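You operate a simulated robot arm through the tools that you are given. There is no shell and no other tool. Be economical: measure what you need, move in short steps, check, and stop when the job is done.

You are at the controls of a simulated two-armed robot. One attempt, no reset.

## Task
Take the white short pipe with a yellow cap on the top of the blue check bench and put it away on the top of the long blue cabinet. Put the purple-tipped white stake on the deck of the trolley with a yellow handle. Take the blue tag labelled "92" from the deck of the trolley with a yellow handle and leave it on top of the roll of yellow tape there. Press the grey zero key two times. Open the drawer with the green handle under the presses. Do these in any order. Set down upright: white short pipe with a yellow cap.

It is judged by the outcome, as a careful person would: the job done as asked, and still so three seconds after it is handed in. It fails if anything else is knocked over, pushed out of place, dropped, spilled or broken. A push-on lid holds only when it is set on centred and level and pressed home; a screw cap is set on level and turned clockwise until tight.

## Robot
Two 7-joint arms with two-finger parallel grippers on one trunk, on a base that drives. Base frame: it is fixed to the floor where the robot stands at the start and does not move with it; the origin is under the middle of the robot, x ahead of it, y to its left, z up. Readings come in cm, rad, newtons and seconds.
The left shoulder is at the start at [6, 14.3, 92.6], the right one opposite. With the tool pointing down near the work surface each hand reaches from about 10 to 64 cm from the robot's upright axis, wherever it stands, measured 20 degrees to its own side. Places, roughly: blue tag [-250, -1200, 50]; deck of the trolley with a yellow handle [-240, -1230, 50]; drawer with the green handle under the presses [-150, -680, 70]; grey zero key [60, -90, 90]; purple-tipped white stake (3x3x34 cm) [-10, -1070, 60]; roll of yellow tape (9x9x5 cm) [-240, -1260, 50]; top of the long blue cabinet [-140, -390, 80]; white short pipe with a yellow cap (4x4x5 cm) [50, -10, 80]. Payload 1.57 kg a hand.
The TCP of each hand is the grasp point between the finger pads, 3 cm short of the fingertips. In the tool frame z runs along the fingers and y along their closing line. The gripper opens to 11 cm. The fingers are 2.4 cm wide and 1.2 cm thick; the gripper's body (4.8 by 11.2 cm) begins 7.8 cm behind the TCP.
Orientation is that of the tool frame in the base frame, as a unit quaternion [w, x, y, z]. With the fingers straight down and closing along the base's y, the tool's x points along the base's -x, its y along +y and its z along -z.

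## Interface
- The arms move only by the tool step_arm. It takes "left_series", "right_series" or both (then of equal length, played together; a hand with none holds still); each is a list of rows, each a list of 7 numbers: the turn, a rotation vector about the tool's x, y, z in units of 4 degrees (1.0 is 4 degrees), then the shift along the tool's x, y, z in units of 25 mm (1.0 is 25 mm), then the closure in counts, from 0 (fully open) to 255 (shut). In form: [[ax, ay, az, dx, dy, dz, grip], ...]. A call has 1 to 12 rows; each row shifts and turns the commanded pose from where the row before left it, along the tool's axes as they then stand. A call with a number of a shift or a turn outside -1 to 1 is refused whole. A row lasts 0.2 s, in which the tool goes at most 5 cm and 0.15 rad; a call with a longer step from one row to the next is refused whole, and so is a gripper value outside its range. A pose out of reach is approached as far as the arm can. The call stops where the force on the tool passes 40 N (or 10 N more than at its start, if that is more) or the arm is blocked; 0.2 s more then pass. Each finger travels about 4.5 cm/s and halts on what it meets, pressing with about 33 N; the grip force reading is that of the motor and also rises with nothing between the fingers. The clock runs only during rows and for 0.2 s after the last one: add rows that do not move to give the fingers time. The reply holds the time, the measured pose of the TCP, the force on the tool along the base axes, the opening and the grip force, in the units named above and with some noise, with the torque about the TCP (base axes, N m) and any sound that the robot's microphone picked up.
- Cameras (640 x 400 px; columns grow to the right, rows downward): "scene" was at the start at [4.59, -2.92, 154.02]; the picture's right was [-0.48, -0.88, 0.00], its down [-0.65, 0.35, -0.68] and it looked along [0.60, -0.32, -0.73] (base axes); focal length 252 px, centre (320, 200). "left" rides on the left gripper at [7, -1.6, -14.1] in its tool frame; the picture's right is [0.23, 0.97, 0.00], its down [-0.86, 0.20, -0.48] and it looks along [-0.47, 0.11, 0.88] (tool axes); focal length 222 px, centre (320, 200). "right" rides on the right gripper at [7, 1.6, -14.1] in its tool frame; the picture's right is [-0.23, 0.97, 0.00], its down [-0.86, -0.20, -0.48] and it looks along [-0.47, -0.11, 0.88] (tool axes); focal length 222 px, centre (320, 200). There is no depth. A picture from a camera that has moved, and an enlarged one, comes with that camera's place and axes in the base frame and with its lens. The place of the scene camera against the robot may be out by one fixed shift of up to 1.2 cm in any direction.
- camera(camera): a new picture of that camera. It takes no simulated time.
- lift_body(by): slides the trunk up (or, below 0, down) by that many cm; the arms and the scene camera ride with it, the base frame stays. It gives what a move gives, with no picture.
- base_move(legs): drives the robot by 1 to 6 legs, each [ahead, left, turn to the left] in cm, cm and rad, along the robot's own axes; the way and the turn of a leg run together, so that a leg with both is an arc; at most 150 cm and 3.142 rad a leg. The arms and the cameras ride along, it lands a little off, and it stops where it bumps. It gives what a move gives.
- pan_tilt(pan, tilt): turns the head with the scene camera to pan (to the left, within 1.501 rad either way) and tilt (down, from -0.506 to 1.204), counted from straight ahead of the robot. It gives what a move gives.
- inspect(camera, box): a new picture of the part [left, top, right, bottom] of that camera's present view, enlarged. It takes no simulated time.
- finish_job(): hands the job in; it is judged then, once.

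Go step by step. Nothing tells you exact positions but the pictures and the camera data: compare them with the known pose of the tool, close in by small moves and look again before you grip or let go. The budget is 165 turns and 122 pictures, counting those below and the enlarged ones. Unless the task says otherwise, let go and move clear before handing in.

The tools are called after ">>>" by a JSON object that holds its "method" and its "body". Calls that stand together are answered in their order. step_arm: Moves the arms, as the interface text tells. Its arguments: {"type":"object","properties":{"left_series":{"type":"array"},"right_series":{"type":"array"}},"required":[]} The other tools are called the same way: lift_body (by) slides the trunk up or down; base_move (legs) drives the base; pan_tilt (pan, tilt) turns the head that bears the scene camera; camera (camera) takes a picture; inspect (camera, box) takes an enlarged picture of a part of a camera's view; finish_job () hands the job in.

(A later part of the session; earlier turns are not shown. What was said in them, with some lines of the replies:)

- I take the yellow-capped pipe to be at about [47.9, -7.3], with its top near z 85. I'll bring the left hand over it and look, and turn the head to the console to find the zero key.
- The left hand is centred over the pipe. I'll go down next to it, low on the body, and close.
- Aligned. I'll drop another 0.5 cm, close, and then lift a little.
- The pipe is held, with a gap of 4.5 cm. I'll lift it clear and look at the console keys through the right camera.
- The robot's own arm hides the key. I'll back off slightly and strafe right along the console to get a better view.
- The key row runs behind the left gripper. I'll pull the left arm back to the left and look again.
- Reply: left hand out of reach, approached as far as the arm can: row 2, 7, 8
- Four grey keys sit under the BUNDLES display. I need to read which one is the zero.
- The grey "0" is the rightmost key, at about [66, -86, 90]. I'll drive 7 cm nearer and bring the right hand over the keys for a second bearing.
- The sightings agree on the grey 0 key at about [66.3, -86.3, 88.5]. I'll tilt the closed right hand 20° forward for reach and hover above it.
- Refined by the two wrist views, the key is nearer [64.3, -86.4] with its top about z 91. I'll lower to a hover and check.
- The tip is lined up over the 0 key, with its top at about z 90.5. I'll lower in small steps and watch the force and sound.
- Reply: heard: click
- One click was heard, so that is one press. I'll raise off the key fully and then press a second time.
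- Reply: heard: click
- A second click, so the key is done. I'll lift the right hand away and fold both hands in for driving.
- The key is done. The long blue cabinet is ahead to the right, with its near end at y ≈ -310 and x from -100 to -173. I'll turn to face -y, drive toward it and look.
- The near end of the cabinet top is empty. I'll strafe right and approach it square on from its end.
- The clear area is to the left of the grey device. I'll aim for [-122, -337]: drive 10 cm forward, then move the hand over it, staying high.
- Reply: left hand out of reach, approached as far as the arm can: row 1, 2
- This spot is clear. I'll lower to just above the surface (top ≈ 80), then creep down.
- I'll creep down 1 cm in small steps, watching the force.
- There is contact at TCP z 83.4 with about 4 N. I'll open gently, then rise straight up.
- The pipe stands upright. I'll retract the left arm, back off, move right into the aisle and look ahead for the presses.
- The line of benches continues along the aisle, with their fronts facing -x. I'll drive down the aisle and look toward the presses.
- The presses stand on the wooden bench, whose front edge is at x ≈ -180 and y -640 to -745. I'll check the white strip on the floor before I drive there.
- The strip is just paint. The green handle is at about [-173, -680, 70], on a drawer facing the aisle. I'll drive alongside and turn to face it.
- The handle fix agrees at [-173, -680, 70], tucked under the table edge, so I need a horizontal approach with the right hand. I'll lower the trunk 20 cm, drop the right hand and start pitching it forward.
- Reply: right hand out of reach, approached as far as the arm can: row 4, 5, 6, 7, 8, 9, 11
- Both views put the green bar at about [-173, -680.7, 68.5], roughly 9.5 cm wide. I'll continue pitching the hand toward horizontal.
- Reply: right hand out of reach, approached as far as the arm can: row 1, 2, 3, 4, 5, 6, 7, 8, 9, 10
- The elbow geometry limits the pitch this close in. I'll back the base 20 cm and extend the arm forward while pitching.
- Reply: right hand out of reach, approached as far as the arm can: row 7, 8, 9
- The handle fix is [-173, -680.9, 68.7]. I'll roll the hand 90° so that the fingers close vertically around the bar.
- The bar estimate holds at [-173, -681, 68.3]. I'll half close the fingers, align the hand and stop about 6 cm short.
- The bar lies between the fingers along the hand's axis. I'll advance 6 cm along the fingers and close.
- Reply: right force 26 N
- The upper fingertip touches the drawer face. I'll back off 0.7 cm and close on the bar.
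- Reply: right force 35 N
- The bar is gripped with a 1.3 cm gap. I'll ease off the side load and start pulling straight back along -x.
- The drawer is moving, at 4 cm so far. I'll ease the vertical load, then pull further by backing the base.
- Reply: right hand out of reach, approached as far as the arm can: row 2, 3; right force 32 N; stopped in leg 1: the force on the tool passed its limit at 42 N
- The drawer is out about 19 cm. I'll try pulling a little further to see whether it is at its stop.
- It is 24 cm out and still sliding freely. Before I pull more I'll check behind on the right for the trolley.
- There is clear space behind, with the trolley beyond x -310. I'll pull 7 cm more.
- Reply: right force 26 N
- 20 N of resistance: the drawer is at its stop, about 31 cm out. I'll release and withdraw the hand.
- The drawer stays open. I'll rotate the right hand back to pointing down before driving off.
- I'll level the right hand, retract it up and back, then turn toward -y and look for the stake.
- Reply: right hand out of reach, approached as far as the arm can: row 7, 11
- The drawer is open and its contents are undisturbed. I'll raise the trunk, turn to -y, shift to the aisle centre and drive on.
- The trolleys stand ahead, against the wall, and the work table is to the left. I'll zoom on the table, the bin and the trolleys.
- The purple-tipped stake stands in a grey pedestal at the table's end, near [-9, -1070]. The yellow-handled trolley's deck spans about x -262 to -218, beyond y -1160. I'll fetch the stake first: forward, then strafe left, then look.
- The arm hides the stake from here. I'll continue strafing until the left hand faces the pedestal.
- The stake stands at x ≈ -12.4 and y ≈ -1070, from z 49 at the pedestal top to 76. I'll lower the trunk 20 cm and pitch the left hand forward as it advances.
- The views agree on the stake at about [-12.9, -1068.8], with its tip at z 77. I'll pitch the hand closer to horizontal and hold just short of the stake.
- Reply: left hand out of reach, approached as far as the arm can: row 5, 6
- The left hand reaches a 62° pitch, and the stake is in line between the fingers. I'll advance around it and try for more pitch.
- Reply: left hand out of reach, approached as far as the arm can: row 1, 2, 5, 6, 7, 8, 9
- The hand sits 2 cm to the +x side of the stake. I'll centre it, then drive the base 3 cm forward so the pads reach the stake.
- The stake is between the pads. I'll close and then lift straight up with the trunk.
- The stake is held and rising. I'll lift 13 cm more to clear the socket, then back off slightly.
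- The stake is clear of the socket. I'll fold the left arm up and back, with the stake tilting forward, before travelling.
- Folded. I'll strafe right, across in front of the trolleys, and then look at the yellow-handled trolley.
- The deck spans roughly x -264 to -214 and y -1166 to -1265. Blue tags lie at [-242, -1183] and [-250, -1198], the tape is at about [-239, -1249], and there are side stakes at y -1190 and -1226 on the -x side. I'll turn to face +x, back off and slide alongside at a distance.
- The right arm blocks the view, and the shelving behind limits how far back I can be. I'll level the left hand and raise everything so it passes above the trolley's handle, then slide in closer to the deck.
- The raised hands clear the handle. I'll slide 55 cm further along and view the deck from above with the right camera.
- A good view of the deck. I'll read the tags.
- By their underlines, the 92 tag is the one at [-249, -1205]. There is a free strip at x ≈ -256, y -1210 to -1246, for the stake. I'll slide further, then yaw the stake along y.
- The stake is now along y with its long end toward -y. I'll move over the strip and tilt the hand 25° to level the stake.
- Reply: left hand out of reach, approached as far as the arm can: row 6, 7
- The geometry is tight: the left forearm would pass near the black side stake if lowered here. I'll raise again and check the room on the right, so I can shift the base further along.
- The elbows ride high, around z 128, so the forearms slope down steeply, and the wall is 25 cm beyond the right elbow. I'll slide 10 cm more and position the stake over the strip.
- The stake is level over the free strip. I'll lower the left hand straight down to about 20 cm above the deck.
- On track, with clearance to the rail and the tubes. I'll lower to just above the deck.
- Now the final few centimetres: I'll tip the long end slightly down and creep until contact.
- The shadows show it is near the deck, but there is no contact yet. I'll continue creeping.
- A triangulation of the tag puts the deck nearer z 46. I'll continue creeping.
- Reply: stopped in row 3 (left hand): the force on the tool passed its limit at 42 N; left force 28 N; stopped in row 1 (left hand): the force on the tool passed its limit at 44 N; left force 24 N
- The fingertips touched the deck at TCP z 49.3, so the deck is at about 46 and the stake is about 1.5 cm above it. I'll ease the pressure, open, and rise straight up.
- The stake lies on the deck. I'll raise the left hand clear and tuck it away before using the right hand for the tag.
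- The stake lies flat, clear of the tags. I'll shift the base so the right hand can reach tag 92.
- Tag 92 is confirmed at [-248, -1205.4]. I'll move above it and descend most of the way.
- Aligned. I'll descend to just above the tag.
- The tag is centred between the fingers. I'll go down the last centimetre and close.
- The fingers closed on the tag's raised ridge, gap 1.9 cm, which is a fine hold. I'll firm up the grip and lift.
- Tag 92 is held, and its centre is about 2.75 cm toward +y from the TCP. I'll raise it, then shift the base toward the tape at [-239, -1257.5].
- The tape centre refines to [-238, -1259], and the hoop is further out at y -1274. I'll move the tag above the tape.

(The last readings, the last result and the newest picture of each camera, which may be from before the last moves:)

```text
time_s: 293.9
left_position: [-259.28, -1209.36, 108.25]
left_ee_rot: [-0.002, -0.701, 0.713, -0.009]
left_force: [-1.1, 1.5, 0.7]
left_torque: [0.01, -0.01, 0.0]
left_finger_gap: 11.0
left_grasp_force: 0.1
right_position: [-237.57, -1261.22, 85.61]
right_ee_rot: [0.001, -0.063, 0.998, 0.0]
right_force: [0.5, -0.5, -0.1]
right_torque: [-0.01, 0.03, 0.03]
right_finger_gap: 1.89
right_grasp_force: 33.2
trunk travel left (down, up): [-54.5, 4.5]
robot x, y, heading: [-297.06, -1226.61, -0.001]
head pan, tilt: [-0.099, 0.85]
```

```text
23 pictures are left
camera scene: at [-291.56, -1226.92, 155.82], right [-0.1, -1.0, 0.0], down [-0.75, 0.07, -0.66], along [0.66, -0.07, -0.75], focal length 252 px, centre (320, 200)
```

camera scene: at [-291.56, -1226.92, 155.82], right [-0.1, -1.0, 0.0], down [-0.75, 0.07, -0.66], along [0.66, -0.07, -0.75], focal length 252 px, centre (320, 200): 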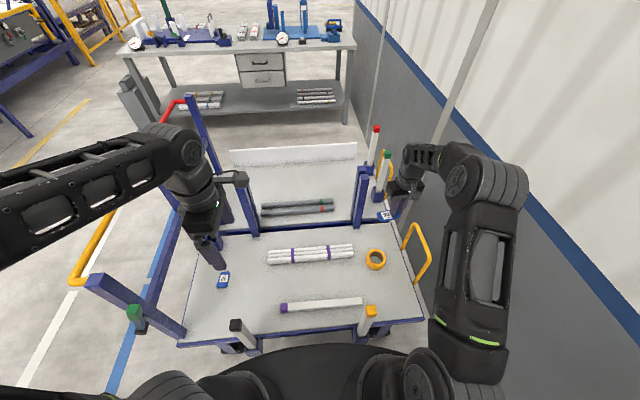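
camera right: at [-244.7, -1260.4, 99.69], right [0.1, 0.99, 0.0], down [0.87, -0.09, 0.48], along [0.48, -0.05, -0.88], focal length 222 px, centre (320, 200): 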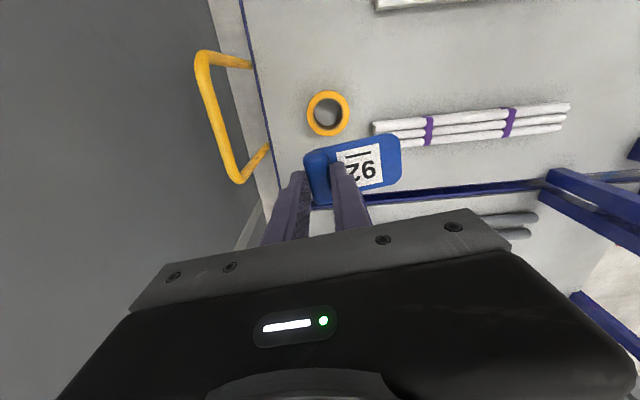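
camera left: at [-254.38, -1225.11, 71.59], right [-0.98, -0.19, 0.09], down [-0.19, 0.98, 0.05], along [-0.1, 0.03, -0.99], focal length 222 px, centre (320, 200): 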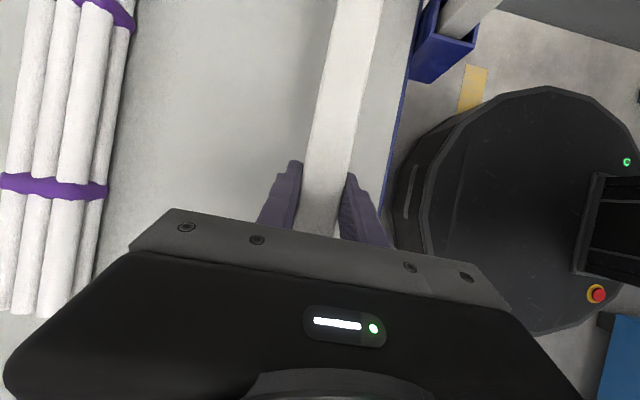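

The tag is over the tape to within about 1 cm. I'll shift slightly and lower to a few centimetres above it.

>>> {"method": "step_arm", "body": {"right_series": [[0, 0, 0, 0, -0.25, 1, 255], [0, 0, 0, 0, 0, 1, 255], [0, 0, 0, 0, 0, 1, 255], [0, 0, 0, 0, 0, 1, 255], [0, 0, 0, 0, 0, 1, 255], [0, 0, 0, 0, 0, 1, 255], [0, 0, 0, 0, 0, 1, 255], [0, 0, 0, 0, 0, 1, 255], [0, 0, 0, 0, 0, 1, 255], [0, 0, 0, 0, 0, 1, 255], [0, 0, 0, 0, 0, 0.8, 255], [0, 0, 0, 0, 0, 0, 255]]}}

>>> {"method": "camera", "body": {"camera": "right"}}

>>> {"method": "inspect", "body": {"camera": "scene", "box": [290, 200, 450, 300]}}

```text
time_s: 296.5
left_position: [-259.31, -1209.33, 108.24]
left_ee_rot: [-0.002, -0.701, 0.713, -0.009]
left_force: [-0.4, 0.0, 0.5]
left_torque: [0.0, 0.02, -0.05]
left_finger_gap: 10.96
left_grasp_force: 0.0
right_position: [-237.32, -1262.03, 58.59]
right_ee_rot: [0.001, -0.063, 0.998, 0.0]
right_force: [0.6, -0.1, -0.7]
right_torque: [-0.02, -0.02, -0.01]
right_finger_gap: 1.89
right_grasp_force: 33.3
trunk travel left (down, up): [-54.5, 4.5]
robot x, y, heading: [-296.82, -1227.28, -0.001]
head pan, tilt: [-0.099, 0.85]
```

```text
22 pictures are left
camera right: at [-244.39, -1261.25, 72.74], right [0.1, 0.99, 0.0], down [0.87, -0.09, 0.48], along [0.48, -0.05, -0.88], focal length 222 px, centre (320, 200)
```

right: 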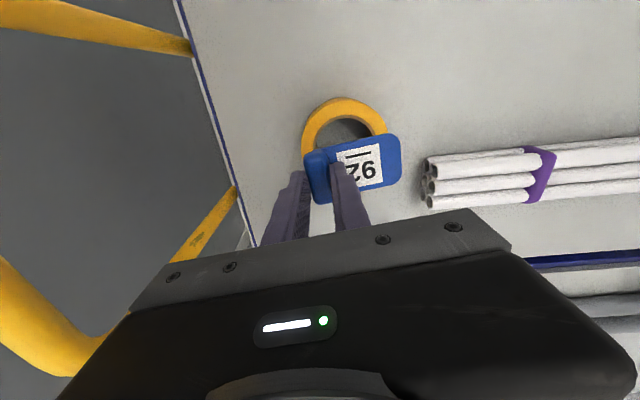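

```text
4.00 times, centred on (370, 250) of scene
camera zoom: at [-291.56, -1226.95, 155.82], right [-0.1, -1.0, 0.0], down [-0.75, 0.07, -0.66], along [0.66, -0.07, -0.75], focal length 1010 px, centre (120, 0)
```

zoom: 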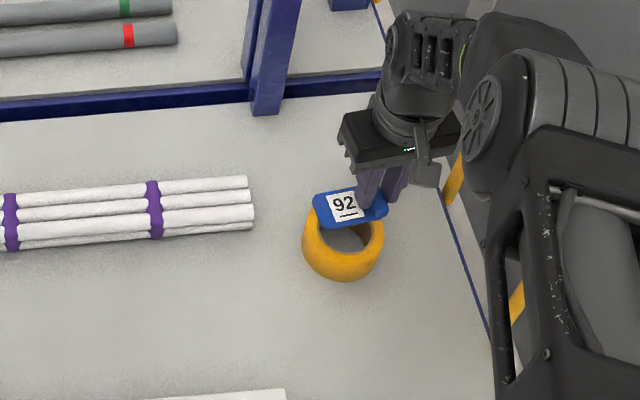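

The tag centre matches the tape centre to within 0.5 cm. I'll lower to near contact and then creep.

>>> {"method": "step_arm", "body": {"right_series": [[0, 0, 0, 0, 0, 0.6, 255], [0, 0, 0, 0, 0, 0.5, 255], [0, 0, 0, 0, 0, 0.1, 255], [0, 0, 0, 0, 0, 0, 255]]}}

>>> {"method": "step_arm", "body": {"right_series": [[0, 0, 0, 0, 0, 0.1, 255], [0, 0, 0, 0, 0, 0.1, 255], [0, 0, 0, 0, 0, 0, 255]]}}

```text
time_s: 297.5
left_position: [-259.33, -1209.32, 108.28]
left_ee_rot: [-0.001, -0.701, 0.713, -0.009]
left_force: [-0.1, 0.4, 0.1]
left_torque: [0.02, -0.05, 0.03]
left_finger_gap: 11.02
left_grasp_force: 0.1
right_position: [-237.29, -1262.16, 55.59]
right_ee_rot: [0.0, -0.063, 0.998, 0.0]
right_force: [0.0, -0.1, -0.4]
right_torque: [-0.01, 0.01, 0.02]
right_finger_gap: 1.89
right_grasp_force: 32.6
trunk travel left (down, up): [-54.5, 4.5]
robot x, y, heading: [-297.08, -1227.03, 0.003]
head pan, tilt: [-0.099, 0.85]
```

```text
time_s: 298.3
left_position: [-259.45, -1209.25, 108.1]
left_ee_rot: [-0.002, -0.701, 0.713, -0.008]
left_force: [0.2, -0.3, 0.7]
left_torque: [0.02, 0.01, -0.01]
left_finger_gap: 10.99
left_grasp_force: 0.1
right_position: [-237.49, -1262.06, 55.16]
right_ee_rot: [0.001, -0.064, 0.998, 0.0]
right_force: [-0.4, 0.3, -0.4]
right_torque: [-0.04, 0.02, 0.0]
right_finger_gap: 1.9
right_grasp_force: 33.1
trunk travel left (down, up): [-54.5, 4.5]
robot x, y, heading: [-297.09, -1226.96, 0.001]
head pan, tilt: [-0.099, 0.85]
```

>>> {"method": "step_arm", "body": {"right_series": [[0, 0, 0, 0, 0, 0.1, 255], [0, 0, 0, 0, 0, 0, 255]]}}

>>> {"method": "step_arm", "body": {"right_series": [[0, 0, 0, 0, 0, 0.1, 255], [0, 0, 0, 0, 0, 0, 255]]}}

>>> {"method": "camera", "body": {"camera": "right"}}

```text
time_s: 298.9
left_position: [-259.35, -1209.31, 108.18]
left_ee_rot: [-0.002, -0.701, 0.713, -0.009]
left_force: [-0.7, -0.1, -0.6]
left_torque: [0.0, 0.01, 0.02]
left_finger_gap: 10.99
left_grasp_force: 0.1
right_position: [-237.35, -1261.97, 54.93]
right_ee_rot: [0.002, -0.064, 0.998, 0.0]
right_force: [0.6, 0.1, 0.2]
right_torque: [0.0, 0.01, -0.01]
right_finger_gap: 1.87
right_grasp_force: 33.2
trunk travel left (down, up): [-54.5, 4.5]
robot x, y, heading: [-297.01, -1227.47, 0.0]
head pan, tilt: [-0.099, 0.85]
```

```text
time_s: 299.5
left_position: [-259.5, -1209.34, 108.15]
left_ee_rot: [-0.001, -0.701, 0.713, -0.008]
left_force: [0.2, 0.7, 0.7]
left_torque: [0.0, 0.0, 0.0]
left_finger_gap: 11.02
left_grasp_force: 0.1
right_position: [-237.41, -1261.97, 54.56]
right_ee_rot: [0.001, -0.063, 0.998, 0.0]
right_force: [0.3, 0.7, -0.4]
right_torque: [-0.01, 0.01, -0.01]
right_finger_gap: 1.87
right_grasp_force: 32.6
trunk travel left (down, up): [-54.5, 4.5]
robot x, y, heading: [-297.02, -1227.45, 0.004]
head pan, tilt: [-0.099, 0.85]
```

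```text
20 pictures are left
camera right: at [-244.5, -1261.22, 68.71], right [0.1, 0.99, 0.0], down [0.87, -0.09, 0.48], along [0.48, -0.05, -0.88], focal length 222 px, centre (320, 200)
```

right: 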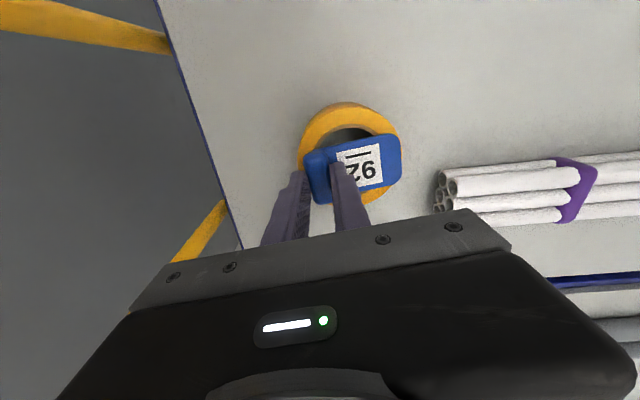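

Almost touching. I'll nudge 0.6 cm toward -x for centring, then continue down.

>>> {"method": "step_arm", "body": {"right_series": [[0, 0, 0, 0.24, 0, 0, 255], [0, 0, 0, 0, 0, 0.08, 255], [0, 0, 0, 0, 0, 0, 255]]}}

>>> {"method": "step_arm", "body": {"right_series": [[0, 0, 0, 0, 0, 0.08, 255], [0, 0, 0, 0, 0, 0, 255]]}}

>>> {"method": "step_arm", "body": {"right_series": [[0, 0, 0, 0, 0, 0.08, 255], [0, 0, 0, 0, 0, 0, 255]]}}

```text
time_s: 300.3
left_position: [-259.28, -1209.39, 108.35]
left_ee_rot: [-0.001, -0.701, 0.713, -0.008]
left_force: [-0.1, 0.5, 0.6]
left_torque: [0.02, 0.0, 0.02]
left_finger_gap: 11.01
left_grasp_force: 0.1
right_position: [-238.08, -1262.04, 54.41]
right_ee_rot: [0.0, -0.063, 0.998, 0.0]
right_force: [0.1, 0.1, 0.2]
right_torque: [-0.02, 0.02, 0.0]
right_finger_gap: 1.87
right_grasp_force: 33.5
trunk travel left (down, up): [-54.5, 4.5]
robot x, y, heading: [-296.99, -1227.61, -0.002]
head pan, tilt: [-0.099, 0.85]
```

```text
time_s: 300.9
left_position: [-259.52, -1209.33, 108.27]
left_ee_rot: [-0.001, -0.701, 0.713, -0.008]
left_force: [0.2, -0.1, 0.0]
left_torque: [-0.03, 0.0, 0.0]
left_finger_gap: 11.0
left_grasp_force: 0.1
right_position: [-238.13, -1262.07, 54.3]
right_ee_rot: [0.002, -0.062, 0.998, 0.0]
right_force: [0.2, -0.6, 4.5]
right_torque: [0.03, 0.05, 0.03]
right_finger_gap: 1.86
right_grasp_force: 32.8
trunk travel left (down, up): [-54.5, 4.5]
robot x, y, heading: [-296.95, -1227.15, -0.003]
head pan, tilt: [-0.099, 0.85]
```

```text
time_s: 301.5
left_position: [-259.42, -1209.19, 108.22]
left_ee_rot: [-0.001, -0.7, 0.714, -0.009]
left_force: [0.2, -0.6, 0.5]
left_torque: [-0.01, 0.01, -0.02]
left_finger_gap: 11.02
left_grasp_force: 0.1
right_position: [-238.14, -1262.03, 54.19]
right_ee_rot: [0.002, -0.064, 0.998, 0.0]
right_force: [-1.0, -2.2, 20.3]
right_torque: [-0.02, 0.15, 0.04]
right_finger_gap: 1.89
right_grasp_force: 33.0
trunk travel left (down, up): [-54.5, 4.5]
robot x, y, heading: [-296.64, -1227.05, 0.002]
head pan, tilt: [-0.099, 0.85]
```

Contact is made. I'll ease the pressure, open a little and rise straight up.

>>> {"method": "step_arm", "body": {"right_series": [[0, 0, 0, 0, 0, -0.06, 255], [0, 0, 0, 0, 0, 0, 200], [0, 0, 0, 0, 0, 0, 180], [0, 0, 0, 0, 0, 0, 160], [0, 0, 0, 0, 0, 0, 160], [0, 0, 0, 0, 0, -0.3, 160], [0, 0, 0, 0, 0, -0.8, 160], [0, 0, 0, 0, 0, -1, 160], [0, 0, 0, 0, 0, -1, 160], [0, 0, 0, 0, 0, -1, 160]]}}

>>> {"method": "camera", "body": {"camera": "right"}}

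>>> {"method": "inspect", "body": {"camera": "scene", "box": [290, 200, 450, 300]}}

```text
time_s: 303.7
left_position: [-259.41, -1209.25, 108.23]
left_ee_rot: [-0.001, -0.701, 0.713, -0.009]
left_force: [0.0, 0.3, 0.0]
left_torque: [0.03, -0.01, 0.04]
left_finger_gap: 11.0
left_grasp_force: 0.0
right_position: [-238.32, -1262.14, 64.39]
right_ee_rot: [0.001, -0.063, 0.998, 0.001]
right_force: [-0.8, -0.2, -0.3]
right_torque: [0.03, 0.03, 0.01]
right_finger_gap: 4.1
right_grasp_force: 0.1
trunk travel left (down, up): [-54.5, 4.5]
robot x, y, heading: [-296.97, -1227.15, 0.002]
head pan, tilt: [-0.099, 0.85]
```

```text
19 pictures are left
camera right: at [-245.45, -1261.33, 78.51], right [0.1, 0.99, 0.0], down [0.87, -0.09, 0.48], along [0.48, -0.05, -0.88], focal length 222 px, centre (320, 200)
```

right: 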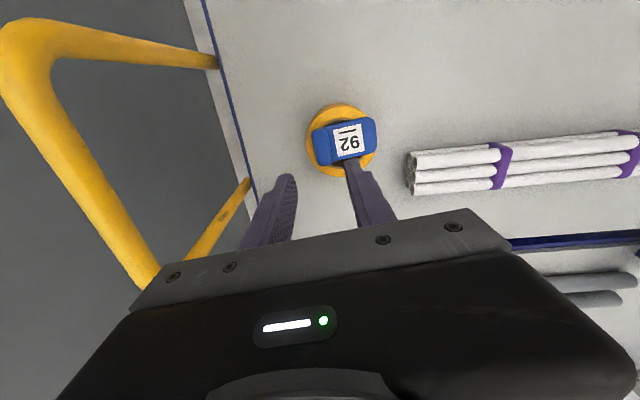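

```text
4.00 times, centred on (370, 250) of scene
camera zoom: at [-291.59, -1226.93, 155.82], right [-0.1, -1.0, 0.0], down [-0.75, 0.07, -0.66], along [0.66, -0.07, -0.75], focal length 1010 px, centre (120, 0)
```

zoom: 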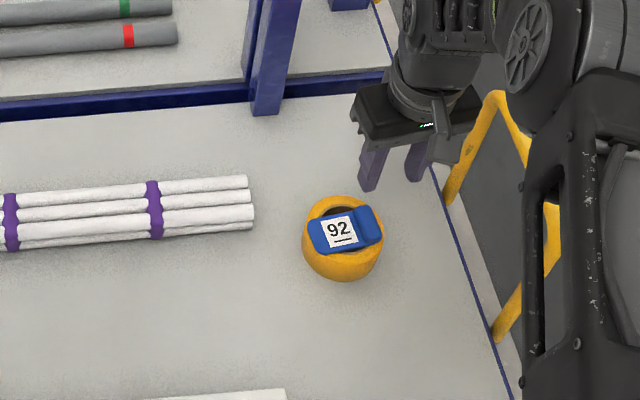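

Tag 92 sits centred on the tape roll. I'll raise the right hand, back the base off slightly and take a final look.

>>> {"method": "step_arm", "body": {"right_series": [[0, 0, 0, 0, 0, -1, 160], [0, 0, 0, 0, 0, -1, 160], [0, 0, 0, 0, 0, -1, 160], [0, 0, 0, 0, 0, -1, 160], [0, 0, 0, 0, 0, -1, 160], [0, 0, 0, 0, 0, -1, 160], [0, 0, 0, 0, 0, -1, 160], [0, 0, 0, 0, 0, -1, 160], [0, 0, 0, 0, 0, -1, 160], [0, 0, 0, 0, 0, -1, 160], [0, 0, 0, 0, 0, -1, 160], [0, 0, 0, 0, 0, -1, 160]]}}

>>> {"method": "base_move", "body": {"legs": [[-14, 0, 0]]}}

>>> {"method": "camera", "body": {"camera": "scene"}}

```text
time_s: 306.3
left_position: [-259.44, -1209.39, 108.25]
left_ee_rot: [-0.001, -0.701, 0.713, -0.009]
left_force: [0.1, 0.6, 0.0]
left_torque: [0.0, 0.02, 0.0]
left_finger_gap: 10.99
left_grasp_force: 0.0
right_position: [-237.92, -1261.95, 94.37]
right_ee_rot: [0.001, -0.063, 0.998, 0.0]
right_force: [-0.3, -1.1, 0.1]
right_torque: [0.01, 0.04, 0.0]
right_finger_gap: 4.09
right_grasp_force: 0.0
trunk travel left (down, up): [-54.5, 4.5]
robot x, y, heading: [-297.01, -1226.84, -0.006]
head pan, tilt: [-0.099, 0.85]
```

```text
time_s: 307.6
left_position: [-273.6, -1209.31, 108.3]
left_ee_rot: [-0.001, -0.701, 0.713, -0.008]
left_force: [0.0, -0.3, 0.4]
left_torque: [0.01, 0.01, 0.0]
left_finger_gap: 11.0
left_grasp_force: 0.0
right_position: [-251.96, -1261.84, 94.5]
right_ee_rot: [0.002, -0.063, 0.998, -0.001]
right_force: [-0.2, -0.1, 0.1]
right_torque: [-0.01, -0.03, 0.03]
right_finger_gap: 4.1
right_grasp_force: 0.1
trunk travel left (down, up): [-54.5, 4.5]
robot x, y, heading: [-310.57, -1226.86, 0.006]
head pan, tilt: [-0.099, 0.85]
```

```text
17 pictures are left
camera scene: at [-305.87, -1226.96, 155.83], right [-0.1, -1.0, 0.0], down [-0.75, 0.07, -0.66], along [0.66, -0.06, -0.75], focal length 252 px, centre (320, 200)
```

scene: 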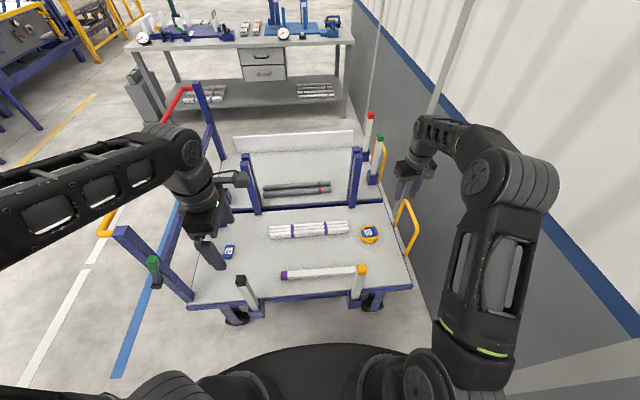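

The stake and tag are in place on the trolley, both hands are clear, and the pipe, key presses and drawer were done earlier. I'm handing the job in.

>>> {"method": "finish_job", "body": {}}

```text
The job is handed in.
```

All five tasks were done before I handed the job in:

- **Pipe:** the yellow-capped pipe stands upright on the long blue cabinet.
- **Zero key:** the grey zero key was pressed twice, with a click heard each time.
- **Drawer:** the green-handled drawer is pulled out to its stop, about 31 cm.
- **Stake:** the purple-tipped stake lies on the deck of the yellow-handled trolley. It dropped about 1.5 cm when I released it.
- **Tag:** tag 92 sits centred on the roll of yellow tape.
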